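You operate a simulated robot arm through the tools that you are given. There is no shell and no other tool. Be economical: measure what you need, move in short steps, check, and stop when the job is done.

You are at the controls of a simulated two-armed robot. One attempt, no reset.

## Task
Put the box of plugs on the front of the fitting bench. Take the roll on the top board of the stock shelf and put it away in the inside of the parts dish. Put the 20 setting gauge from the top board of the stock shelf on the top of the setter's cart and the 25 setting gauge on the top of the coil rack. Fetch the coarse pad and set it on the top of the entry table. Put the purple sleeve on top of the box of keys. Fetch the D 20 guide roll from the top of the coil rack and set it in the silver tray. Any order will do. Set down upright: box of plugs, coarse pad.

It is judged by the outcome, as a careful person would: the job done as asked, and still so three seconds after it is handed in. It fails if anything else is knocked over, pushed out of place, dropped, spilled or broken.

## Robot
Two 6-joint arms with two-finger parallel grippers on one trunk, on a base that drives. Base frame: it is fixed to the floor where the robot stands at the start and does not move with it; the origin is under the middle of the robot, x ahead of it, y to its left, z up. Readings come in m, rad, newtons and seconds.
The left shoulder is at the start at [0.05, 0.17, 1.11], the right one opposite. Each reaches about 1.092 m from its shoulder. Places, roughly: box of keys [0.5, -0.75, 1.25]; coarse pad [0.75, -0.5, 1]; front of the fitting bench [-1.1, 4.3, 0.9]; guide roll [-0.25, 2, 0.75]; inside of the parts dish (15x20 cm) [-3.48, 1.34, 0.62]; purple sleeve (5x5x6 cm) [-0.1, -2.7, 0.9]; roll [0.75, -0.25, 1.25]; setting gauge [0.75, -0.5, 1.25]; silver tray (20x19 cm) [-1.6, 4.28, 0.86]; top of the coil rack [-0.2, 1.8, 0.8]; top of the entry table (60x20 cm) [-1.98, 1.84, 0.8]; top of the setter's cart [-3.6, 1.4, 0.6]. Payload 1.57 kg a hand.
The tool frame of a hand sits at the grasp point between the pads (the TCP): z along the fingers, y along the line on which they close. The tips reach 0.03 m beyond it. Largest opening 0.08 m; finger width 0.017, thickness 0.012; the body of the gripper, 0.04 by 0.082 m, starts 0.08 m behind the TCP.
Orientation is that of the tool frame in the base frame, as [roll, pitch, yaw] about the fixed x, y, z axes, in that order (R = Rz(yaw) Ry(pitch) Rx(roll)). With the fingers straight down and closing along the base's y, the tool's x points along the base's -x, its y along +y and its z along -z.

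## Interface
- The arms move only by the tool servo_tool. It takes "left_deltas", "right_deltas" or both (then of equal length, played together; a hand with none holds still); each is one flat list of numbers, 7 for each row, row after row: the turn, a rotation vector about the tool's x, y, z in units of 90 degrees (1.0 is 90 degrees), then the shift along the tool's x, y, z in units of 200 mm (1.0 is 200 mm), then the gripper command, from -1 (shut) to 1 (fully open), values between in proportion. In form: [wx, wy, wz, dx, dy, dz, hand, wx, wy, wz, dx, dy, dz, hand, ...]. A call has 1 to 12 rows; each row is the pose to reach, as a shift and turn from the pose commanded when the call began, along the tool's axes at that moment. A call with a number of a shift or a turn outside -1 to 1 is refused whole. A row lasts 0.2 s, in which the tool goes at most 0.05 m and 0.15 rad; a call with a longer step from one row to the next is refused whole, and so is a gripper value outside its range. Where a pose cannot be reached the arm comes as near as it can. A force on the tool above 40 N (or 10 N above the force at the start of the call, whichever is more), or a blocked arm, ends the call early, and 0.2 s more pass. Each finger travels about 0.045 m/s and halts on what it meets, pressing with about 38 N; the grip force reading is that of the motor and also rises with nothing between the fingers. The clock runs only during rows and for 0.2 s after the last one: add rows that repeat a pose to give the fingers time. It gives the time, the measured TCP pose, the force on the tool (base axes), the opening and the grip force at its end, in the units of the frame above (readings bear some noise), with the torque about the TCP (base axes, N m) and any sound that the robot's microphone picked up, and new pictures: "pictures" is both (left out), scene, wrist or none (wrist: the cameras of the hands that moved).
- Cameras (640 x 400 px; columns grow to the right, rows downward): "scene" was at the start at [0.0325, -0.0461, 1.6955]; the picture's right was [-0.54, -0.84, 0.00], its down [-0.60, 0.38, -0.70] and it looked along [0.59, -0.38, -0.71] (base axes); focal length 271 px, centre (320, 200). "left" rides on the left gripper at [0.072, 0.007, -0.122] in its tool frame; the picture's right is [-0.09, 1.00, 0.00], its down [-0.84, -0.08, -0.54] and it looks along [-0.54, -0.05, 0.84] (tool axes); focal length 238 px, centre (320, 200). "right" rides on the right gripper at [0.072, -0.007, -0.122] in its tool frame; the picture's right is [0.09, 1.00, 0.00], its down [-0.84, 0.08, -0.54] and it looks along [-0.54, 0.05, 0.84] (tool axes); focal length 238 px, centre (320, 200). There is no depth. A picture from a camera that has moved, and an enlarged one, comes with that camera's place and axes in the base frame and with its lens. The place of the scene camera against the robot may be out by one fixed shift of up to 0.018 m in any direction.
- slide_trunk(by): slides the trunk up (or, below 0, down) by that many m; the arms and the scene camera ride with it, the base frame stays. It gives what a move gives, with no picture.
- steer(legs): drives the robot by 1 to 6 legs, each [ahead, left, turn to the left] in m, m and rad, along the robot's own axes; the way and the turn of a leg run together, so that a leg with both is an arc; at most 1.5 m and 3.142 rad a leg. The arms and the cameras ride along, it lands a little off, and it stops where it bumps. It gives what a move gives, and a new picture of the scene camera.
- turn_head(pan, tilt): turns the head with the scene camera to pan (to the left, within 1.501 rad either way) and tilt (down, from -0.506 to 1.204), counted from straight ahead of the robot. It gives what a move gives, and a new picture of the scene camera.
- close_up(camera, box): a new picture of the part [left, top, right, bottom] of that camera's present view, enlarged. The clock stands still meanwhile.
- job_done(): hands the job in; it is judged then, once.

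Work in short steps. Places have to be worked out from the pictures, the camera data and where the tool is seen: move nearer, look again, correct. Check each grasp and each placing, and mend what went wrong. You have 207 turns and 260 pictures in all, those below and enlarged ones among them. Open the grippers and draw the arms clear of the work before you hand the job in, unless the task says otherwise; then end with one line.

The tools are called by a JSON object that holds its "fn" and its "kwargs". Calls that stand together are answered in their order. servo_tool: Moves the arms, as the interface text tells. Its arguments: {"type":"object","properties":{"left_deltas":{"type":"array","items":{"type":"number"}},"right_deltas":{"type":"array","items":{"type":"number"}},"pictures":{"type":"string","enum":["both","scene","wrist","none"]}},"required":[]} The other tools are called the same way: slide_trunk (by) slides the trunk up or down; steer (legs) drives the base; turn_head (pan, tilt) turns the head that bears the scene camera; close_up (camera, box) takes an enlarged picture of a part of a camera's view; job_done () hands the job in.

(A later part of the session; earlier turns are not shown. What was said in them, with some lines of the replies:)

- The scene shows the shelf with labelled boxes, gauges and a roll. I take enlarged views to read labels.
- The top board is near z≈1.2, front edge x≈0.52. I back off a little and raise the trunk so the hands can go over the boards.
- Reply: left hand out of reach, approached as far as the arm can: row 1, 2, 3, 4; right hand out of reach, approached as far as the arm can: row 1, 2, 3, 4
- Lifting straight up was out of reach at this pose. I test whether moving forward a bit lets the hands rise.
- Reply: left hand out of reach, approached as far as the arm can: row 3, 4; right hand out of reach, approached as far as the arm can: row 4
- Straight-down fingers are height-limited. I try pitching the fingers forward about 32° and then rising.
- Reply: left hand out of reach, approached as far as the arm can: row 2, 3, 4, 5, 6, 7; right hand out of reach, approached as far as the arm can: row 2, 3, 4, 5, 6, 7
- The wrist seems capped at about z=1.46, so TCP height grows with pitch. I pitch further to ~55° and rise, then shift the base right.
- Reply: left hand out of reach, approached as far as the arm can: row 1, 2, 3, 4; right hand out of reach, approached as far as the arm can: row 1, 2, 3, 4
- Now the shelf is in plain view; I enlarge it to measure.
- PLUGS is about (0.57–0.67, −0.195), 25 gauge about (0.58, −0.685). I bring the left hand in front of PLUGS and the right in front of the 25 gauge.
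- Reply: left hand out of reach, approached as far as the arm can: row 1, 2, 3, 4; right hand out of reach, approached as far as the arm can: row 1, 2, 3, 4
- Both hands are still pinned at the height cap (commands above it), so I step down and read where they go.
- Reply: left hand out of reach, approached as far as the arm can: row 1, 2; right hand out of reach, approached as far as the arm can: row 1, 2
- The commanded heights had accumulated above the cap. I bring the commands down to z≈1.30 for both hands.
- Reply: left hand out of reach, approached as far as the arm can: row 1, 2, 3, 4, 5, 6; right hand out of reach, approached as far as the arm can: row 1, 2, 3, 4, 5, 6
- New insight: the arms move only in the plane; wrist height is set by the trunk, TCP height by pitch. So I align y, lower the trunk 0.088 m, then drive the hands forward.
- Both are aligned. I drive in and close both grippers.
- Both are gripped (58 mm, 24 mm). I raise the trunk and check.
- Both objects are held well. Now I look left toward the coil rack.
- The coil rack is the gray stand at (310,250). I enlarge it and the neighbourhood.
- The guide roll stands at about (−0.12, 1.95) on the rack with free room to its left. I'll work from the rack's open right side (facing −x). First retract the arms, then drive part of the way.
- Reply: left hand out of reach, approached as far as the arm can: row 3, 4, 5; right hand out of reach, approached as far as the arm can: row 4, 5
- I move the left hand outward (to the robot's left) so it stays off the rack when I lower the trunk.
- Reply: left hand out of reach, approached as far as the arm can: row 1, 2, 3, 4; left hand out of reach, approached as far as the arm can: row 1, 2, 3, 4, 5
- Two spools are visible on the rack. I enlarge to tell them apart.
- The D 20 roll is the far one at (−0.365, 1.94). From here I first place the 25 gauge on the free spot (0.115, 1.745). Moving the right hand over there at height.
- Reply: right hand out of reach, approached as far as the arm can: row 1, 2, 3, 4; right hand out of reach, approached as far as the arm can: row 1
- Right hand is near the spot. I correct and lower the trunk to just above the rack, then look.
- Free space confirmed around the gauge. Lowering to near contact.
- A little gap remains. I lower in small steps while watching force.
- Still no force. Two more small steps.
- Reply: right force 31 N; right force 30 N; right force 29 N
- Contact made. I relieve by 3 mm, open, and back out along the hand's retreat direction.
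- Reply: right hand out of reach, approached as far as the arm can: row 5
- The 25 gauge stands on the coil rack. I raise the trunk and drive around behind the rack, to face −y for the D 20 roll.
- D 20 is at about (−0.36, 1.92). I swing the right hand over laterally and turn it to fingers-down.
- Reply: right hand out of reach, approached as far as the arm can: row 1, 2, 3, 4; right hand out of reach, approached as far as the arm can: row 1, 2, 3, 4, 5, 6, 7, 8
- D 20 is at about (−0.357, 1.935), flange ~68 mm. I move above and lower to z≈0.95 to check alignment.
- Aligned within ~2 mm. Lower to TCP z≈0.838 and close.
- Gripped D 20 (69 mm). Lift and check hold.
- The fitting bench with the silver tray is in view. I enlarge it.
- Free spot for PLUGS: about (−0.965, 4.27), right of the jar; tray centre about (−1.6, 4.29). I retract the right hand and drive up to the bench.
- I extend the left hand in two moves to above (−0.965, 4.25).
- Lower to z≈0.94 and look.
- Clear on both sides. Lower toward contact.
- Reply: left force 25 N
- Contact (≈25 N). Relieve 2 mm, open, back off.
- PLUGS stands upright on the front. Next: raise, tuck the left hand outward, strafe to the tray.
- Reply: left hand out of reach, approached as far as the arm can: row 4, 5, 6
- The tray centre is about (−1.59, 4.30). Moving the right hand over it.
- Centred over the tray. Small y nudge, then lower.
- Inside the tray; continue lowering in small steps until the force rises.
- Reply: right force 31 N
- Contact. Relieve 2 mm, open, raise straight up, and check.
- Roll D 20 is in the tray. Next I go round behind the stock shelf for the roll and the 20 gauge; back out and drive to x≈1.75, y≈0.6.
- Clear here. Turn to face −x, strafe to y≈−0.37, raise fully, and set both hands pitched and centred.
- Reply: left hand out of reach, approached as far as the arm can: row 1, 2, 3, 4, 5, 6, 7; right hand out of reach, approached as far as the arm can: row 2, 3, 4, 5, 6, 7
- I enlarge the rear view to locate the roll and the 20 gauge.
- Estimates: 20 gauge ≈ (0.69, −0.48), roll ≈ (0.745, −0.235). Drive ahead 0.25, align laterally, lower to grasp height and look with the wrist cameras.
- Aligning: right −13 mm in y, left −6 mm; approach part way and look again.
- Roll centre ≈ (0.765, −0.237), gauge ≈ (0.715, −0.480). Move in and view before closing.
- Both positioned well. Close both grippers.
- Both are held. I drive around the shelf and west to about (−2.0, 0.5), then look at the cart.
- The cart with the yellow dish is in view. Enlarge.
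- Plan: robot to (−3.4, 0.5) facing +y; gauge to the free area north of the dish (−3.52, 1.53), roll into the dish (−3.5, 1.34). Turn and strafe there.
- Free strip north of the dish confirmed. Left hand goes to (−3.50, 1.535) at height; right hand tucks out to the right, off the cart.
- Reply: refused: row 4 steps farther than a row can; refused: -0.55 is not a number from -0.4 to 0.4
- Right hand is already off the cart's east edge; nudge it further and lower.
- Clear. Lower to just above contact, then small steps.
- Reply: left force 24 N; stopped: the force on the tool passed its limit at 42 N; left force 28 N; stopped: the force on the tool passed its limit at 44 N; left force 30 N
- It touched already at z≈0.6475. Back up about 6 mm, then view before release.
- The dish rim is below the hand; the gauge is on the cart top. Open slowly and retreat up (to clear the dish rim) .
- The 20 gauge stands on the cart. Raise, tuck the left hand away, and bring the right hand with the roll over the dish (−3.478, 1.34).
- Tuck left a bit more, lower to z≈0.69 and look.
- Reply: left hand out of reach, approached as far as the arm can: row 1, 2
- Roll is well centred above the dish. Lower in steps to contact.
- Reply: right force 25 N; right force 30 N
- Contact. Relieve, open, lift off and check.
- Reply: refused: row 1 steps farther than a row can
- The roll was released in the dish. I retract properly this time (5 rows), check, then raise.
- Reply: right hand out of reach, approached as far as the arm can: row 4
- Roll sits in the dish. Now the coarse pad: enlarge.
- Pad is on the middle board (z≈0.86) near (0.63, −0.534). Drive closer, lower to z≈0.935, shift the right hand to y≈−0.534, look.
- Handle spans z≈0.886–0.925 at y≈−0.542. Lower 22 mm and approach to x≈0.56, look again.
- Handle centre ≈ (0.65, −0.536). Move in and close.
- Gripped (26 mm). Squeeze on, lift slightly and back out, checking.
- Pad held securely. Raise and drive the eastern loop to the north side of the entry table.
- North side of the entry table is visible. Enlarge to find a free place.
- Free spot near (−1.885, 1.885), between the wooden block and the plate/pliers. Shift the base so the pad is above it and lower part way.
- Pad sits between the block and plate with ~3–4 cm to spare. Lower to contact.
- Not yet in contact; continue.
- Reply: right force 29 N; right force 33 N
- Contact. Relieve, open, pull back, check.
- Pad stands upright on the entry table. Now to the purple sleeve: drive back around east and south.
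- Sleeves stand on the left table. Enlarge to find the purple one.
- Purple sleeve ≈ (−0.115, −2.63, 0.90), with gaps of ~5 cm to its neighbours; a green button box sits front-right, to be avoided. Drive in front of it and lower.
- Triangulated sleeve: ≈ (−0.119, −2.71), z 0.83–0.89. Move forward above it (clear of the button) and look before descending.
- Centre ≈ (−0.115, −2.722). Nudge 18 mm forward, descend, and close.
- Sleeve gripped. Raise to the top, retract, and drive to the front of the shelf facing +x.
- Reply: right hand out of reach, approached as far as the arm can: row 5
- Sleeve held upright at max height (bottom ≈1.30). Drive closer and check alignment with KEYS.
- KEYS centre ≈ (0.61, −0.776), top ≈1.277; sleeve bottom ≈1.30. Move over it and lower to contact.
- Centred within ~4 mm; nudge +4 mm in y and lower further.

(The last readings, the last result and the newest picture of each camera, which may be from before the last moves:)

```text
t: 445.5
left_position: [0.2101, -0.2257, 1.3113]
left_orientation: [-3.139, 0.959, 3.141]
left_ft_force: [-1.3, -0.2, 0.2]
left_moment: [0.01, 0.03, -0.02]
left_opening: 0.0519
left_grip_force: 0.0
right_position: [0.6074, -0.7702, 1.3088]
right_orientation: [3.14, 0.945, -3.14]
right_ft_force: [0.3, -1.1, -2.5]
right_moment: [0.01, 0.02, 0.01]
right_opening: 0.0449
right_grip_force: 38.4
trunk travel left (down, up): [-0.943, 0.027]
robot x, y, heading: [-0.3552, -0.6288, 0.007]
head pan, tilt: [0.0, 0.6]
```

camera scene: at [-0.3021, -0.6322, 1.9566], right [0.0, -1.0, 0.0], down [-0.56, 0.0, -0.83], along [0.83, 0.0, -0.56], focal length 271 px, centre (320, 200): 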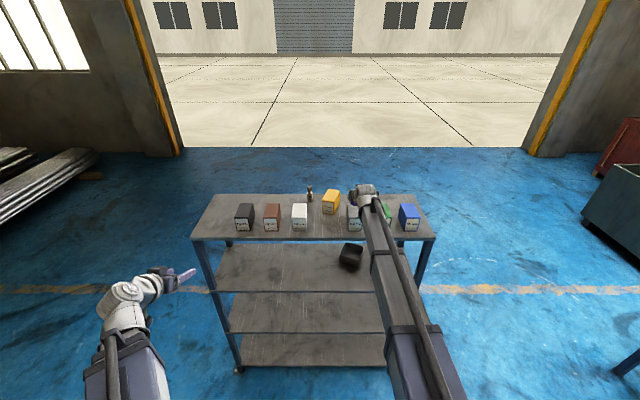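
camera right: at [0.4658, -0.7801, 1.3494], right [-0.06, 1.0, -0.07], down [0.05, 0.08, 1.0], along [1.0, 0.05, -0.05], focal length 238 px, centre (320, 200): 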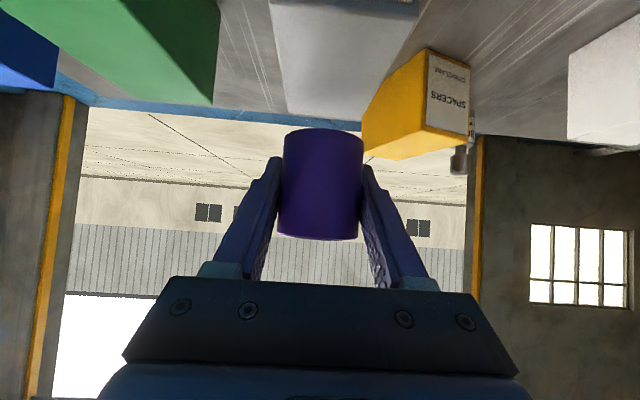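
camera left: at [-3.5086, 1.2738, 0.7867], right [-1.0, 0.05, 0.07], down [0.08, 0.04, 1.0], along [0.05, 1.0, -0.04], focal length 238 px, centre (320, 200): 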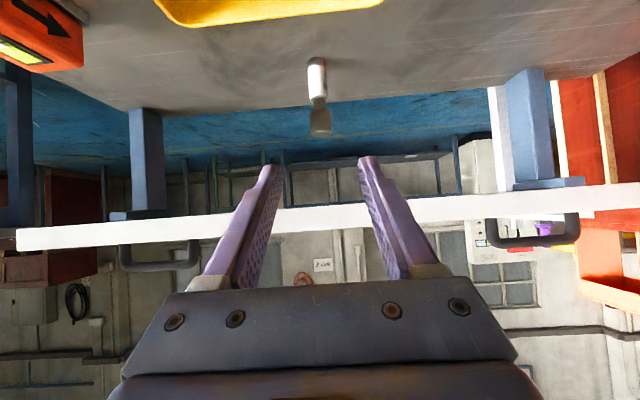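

No contact yet; look and continue by small steps.

{"fn": "slide_trunk", "kwargs": {"by": -0.004}}

{"fn": "servo_tool", "kwargs": {"right_deltas": [0, 0, 0, 0, 0, 0, -1], "pictures": "wrist"}}

```text
t: 446.0
left_position: [0.2099, -0.225, 1.3073]
left_orientation: [-3.141, 0.959, 3.141]
left_ft_force: [-0.6, -0.1, -0.5]
left_moment: [-0.01, 0.0, 0.02]
left_opening: 0.0519
left_grip_force: 0.0
right_position: [0.6084, -0.7703, 1.3054]
right_orientation: [-3.141, 0.944, -3.139]
right_ft_force: [-0.5, -0.4, -2.1]
right_moment: [-0.02, -0.03, -0.01]
right_opening: 0.0447
right_grip_force: 37.7
trunk travel left (down, up): [-0.939, 0.031]
robot x, y, heading: [-0.3523, -0.6274, 0.004]
head pan, tilt: [0.0, 0.6]
```

```text
t: 446.4
left_position: [0.21, -0.225, 1.3078]
left_orientation: [-3.139, 0.957, -3.14]
left_ft_force: [0.3, -0.2, 0.5]
left_moment: [0.0, -0.01, 0.01]
left_opening: 0.0518
left_grip_force: 0.1
right_position: [0.6081, -0.7702, 1.3043]
right_orientation: [-3.141, 0.944, -3.137]
right_ft_force: [0.3, 0.1, -1.6]
right_moment: [-0.01, 0.0, -0.02]
right_opening: 0.0451
right_grip_force: 38.6
trunk travel left (down, up): [-0.939, 0.031]
robot x, y, heading: [-0.3524, -0.6305, -0.0]
head pan, tilt: [0.0, 0.6]
camera right: at [0.4666, -0.7761, 1.3177], right [-0.06, 1.0, -0.07], down [0.05, 0.08, 1.0], along [1.0, 0.05, -0.05], focal length 238 px, centre (320, 200)
```

right: 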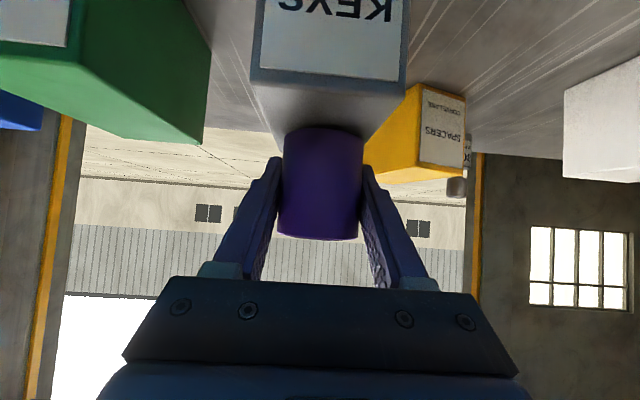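

KEYS top is ≈1.27; nearly touching. Two more small steps.

{"fn": "slide_trunk", "kwargs": {"by": -0.004}}

{"fn": "slide_trunk", "kwargs": {"by": -0.003}}

```text
t: 447.0
left_position: [0.2095, -0.2244, 1.3036]
left_orientation: [-3.14, 0.956, 3.14]
left_ft_force: [0.3, -0.3, 0.3]
left_moment: [0.0, 0.0, 0.0]
left_opening: 0.0518
left_grip_force: 0.1
right_position: [0.6087, -0.7702, 1.3029]
right_orientation: [3.141, 0.952, -3.138]
right_ft_force: [7.1, -0.8, 22.5]
right_moment: [-0.05, 0.31, 0.04]
right_opening: 0.0449
right_grip_force: 38.1
trunk travel left (down, up): [-0.935, 0.035]
robot x, y, heading: [-0.3569, -0.6286, 0.003]
head pan, tilt: [0.0, 0.6]
```

```text
t: 447.5
left_position: [0.2076, -0.2258, 1.3011]
left_orientation: [-3.139, 0.958, -3.141]
left_ft_force: [-0.6, 0.2, -0.1]
left_moment: [0.0, -0.01, 0.0]
left_opening: 0.0521
left_grip_force: 0.1
right_position: [0.6079, -0.7699, 1.3029]
right_orientation: [-3.141, 0.955, -3.138]
right_ft_force: [8.9, -2.9, 29.8]
right_moment: [-0.27, 0.03, 0.08]
right_opening: 0.045
right_grip_force: 38.2
trunk travel left (down, up): [-0.932, 0.038]
robot x, y, heading: [-0.3559, -0.6311, 0.0]
head pan, tilt: [0.0, 0.6]
```

Contact. Relieve 4 mm, open gently, pull back level and check.

{"fn": "slide_trunk", "kwargs": {"by": 0.004}}

{"fn": "servo_tool", "kwargs": {"right_deltas": [0, 0, 0, 0, 0, 0, 0.3, 0, 0, 0, 0, 0, 0, 0.8, 0, 0, 0, 0, 0, 0, 0.8, 0, 0, 0, 0.115, 0, -0.164, 0.8, 0, 0, 0, 0.23, 0, -0.327, 0.8, 0, 0, 0, 0.345, 0, -0.49, 0.8, 0, 0, 0, 0.46, 0, -0.654, 0.8], "pictures": "both"}}

```text
t: 448.0
left_position: [0.2099, -0.2252, 1.3036]
left_orientation: [-3.142, 0.959, -3.14]
left_ft_force: [-0.8, -0.2, 0.1]
left_moment: [-0.01, 0.02, 0.01]
left_opening: 0.052
left_grip_force: 0.0
right_position: [0.6073, -0.7698, 1.3008]
right_orientation: [3.14, 0.943, -3.138]
right_ft_force: [-0.9, -0.4, 0.0]
right_moment: [-0.02, -0.02, -0.01]
right_opening: 0.0449
right_grip_force: 37.9
trunk travel left (down, up): [-0.936, 0.034]
robot x, y, heading: [-0.3529, -0.6263, 0.002]
head pan, tilt: [0.0, 0.6]
```

```text
t: 449.6
left_position: [0.2091, -0.2263, 1.3039]
left_orientation: [-3.14, 0.958, 3.141]
left_ft_force: [-0.2, -0.1, 0.6]
left_moment: [0.0, 0.01, -0.02]
left_opening: 0.0521
left_grip_force: 0.2
right_position: [0.4456, -0.7701, 1.3025]
right_orientation: [-3.141, 0.946, -3.138]
right_ft_force: [0.3, -0.5, 0.3]
right_moment: [0.0, -0.01, -0.03]
right_opening: 0.0721
right_grip_force: 0.0
trunk travel left (down, up): [-0.936, 0.034]
robot x, y, heading: [-0.3532, -0.6309, 0.001]
head pan, tilt: [0.0, 0.6]
camera scene: at [-0.3023, -0.6322, 1.9226], right [0.0, -1.0, 0.0], down [-0.56, 0.0, -0.83], along [0.83, 0.0, -0.56], focal length 271 px, centre (320, 200)
camera right: at [0.304, -0.7765, 1.3154], right [-0.06, 1.0, -0.08], down [0.05, 0.08, 1.0], along [1.0, 0.05, -0.05], focal length 238 px, centre (320, 200)
```

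scene: 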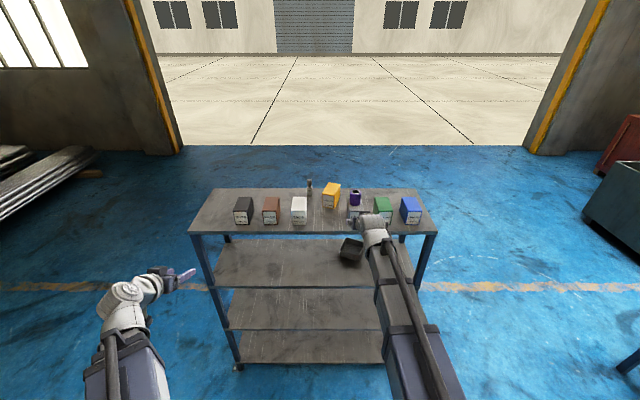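
right: 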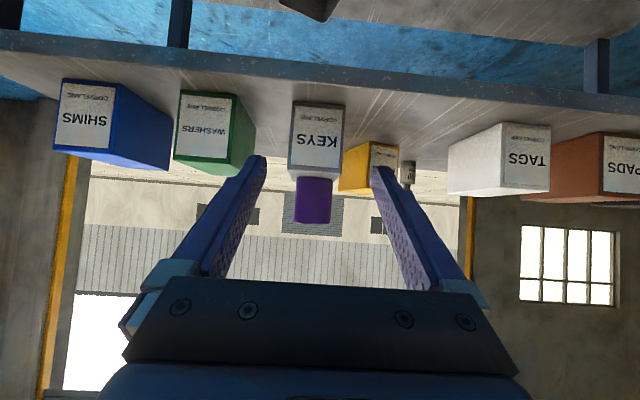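

The sleeve stands on KEYS. Back off clear with grippers open, and hand in.

{"fn": "steer", "kwargs": {"legs": [[-0.25, 0, 0]]}}

{"fn": "job_done", "kwargs": {}}

```text
t: 451.4
left_position: [-0.041, -0.2249, 1.3054]
left_orientation: [-3.139, 0.958, -3.141]
left_ft_force: [0.1, -0.1, 0.3]
left_moment: [0.01, 0.01, 0.0]
left_opening: 0.0521
left_grip_force: 0.1
right_position: [0.1973, -0.771, 1.3026]
right_orientation: [-3.14, 0.947, -3.139]
right_ft_force: [0.0, 0.6, 0.5]
right_moment: [-0.02, 0.01, 0.05]
right_opening: 0.0719
right_grip_force: 0.1
trunk travel left (down, up): [-0.936, 0.034]
robot x, y, heading: [-0.604, -0.6298, 0.003]
head pan, tilt: [0.0, 0.6]
camera scene: at [-0.5522, -0.6328, 1.9226], right [0.0, -1.0, 0.0], down [-0.56, 0.0, -0.83], along [0.83, 0.0, -0.56], focal length 271 px, centre (320, 200)
```

scene: 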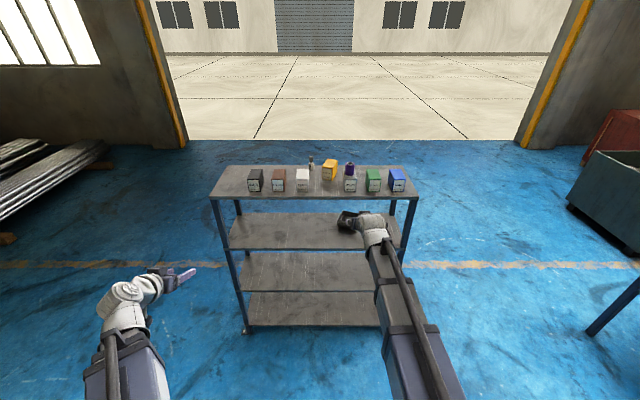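

```text
The job is handed in.
```

All seven items are in the places you asked for, with the box of plugs and the coarse pad upright; I saw nothing knocked over or moved out of place, and the job is handed in.
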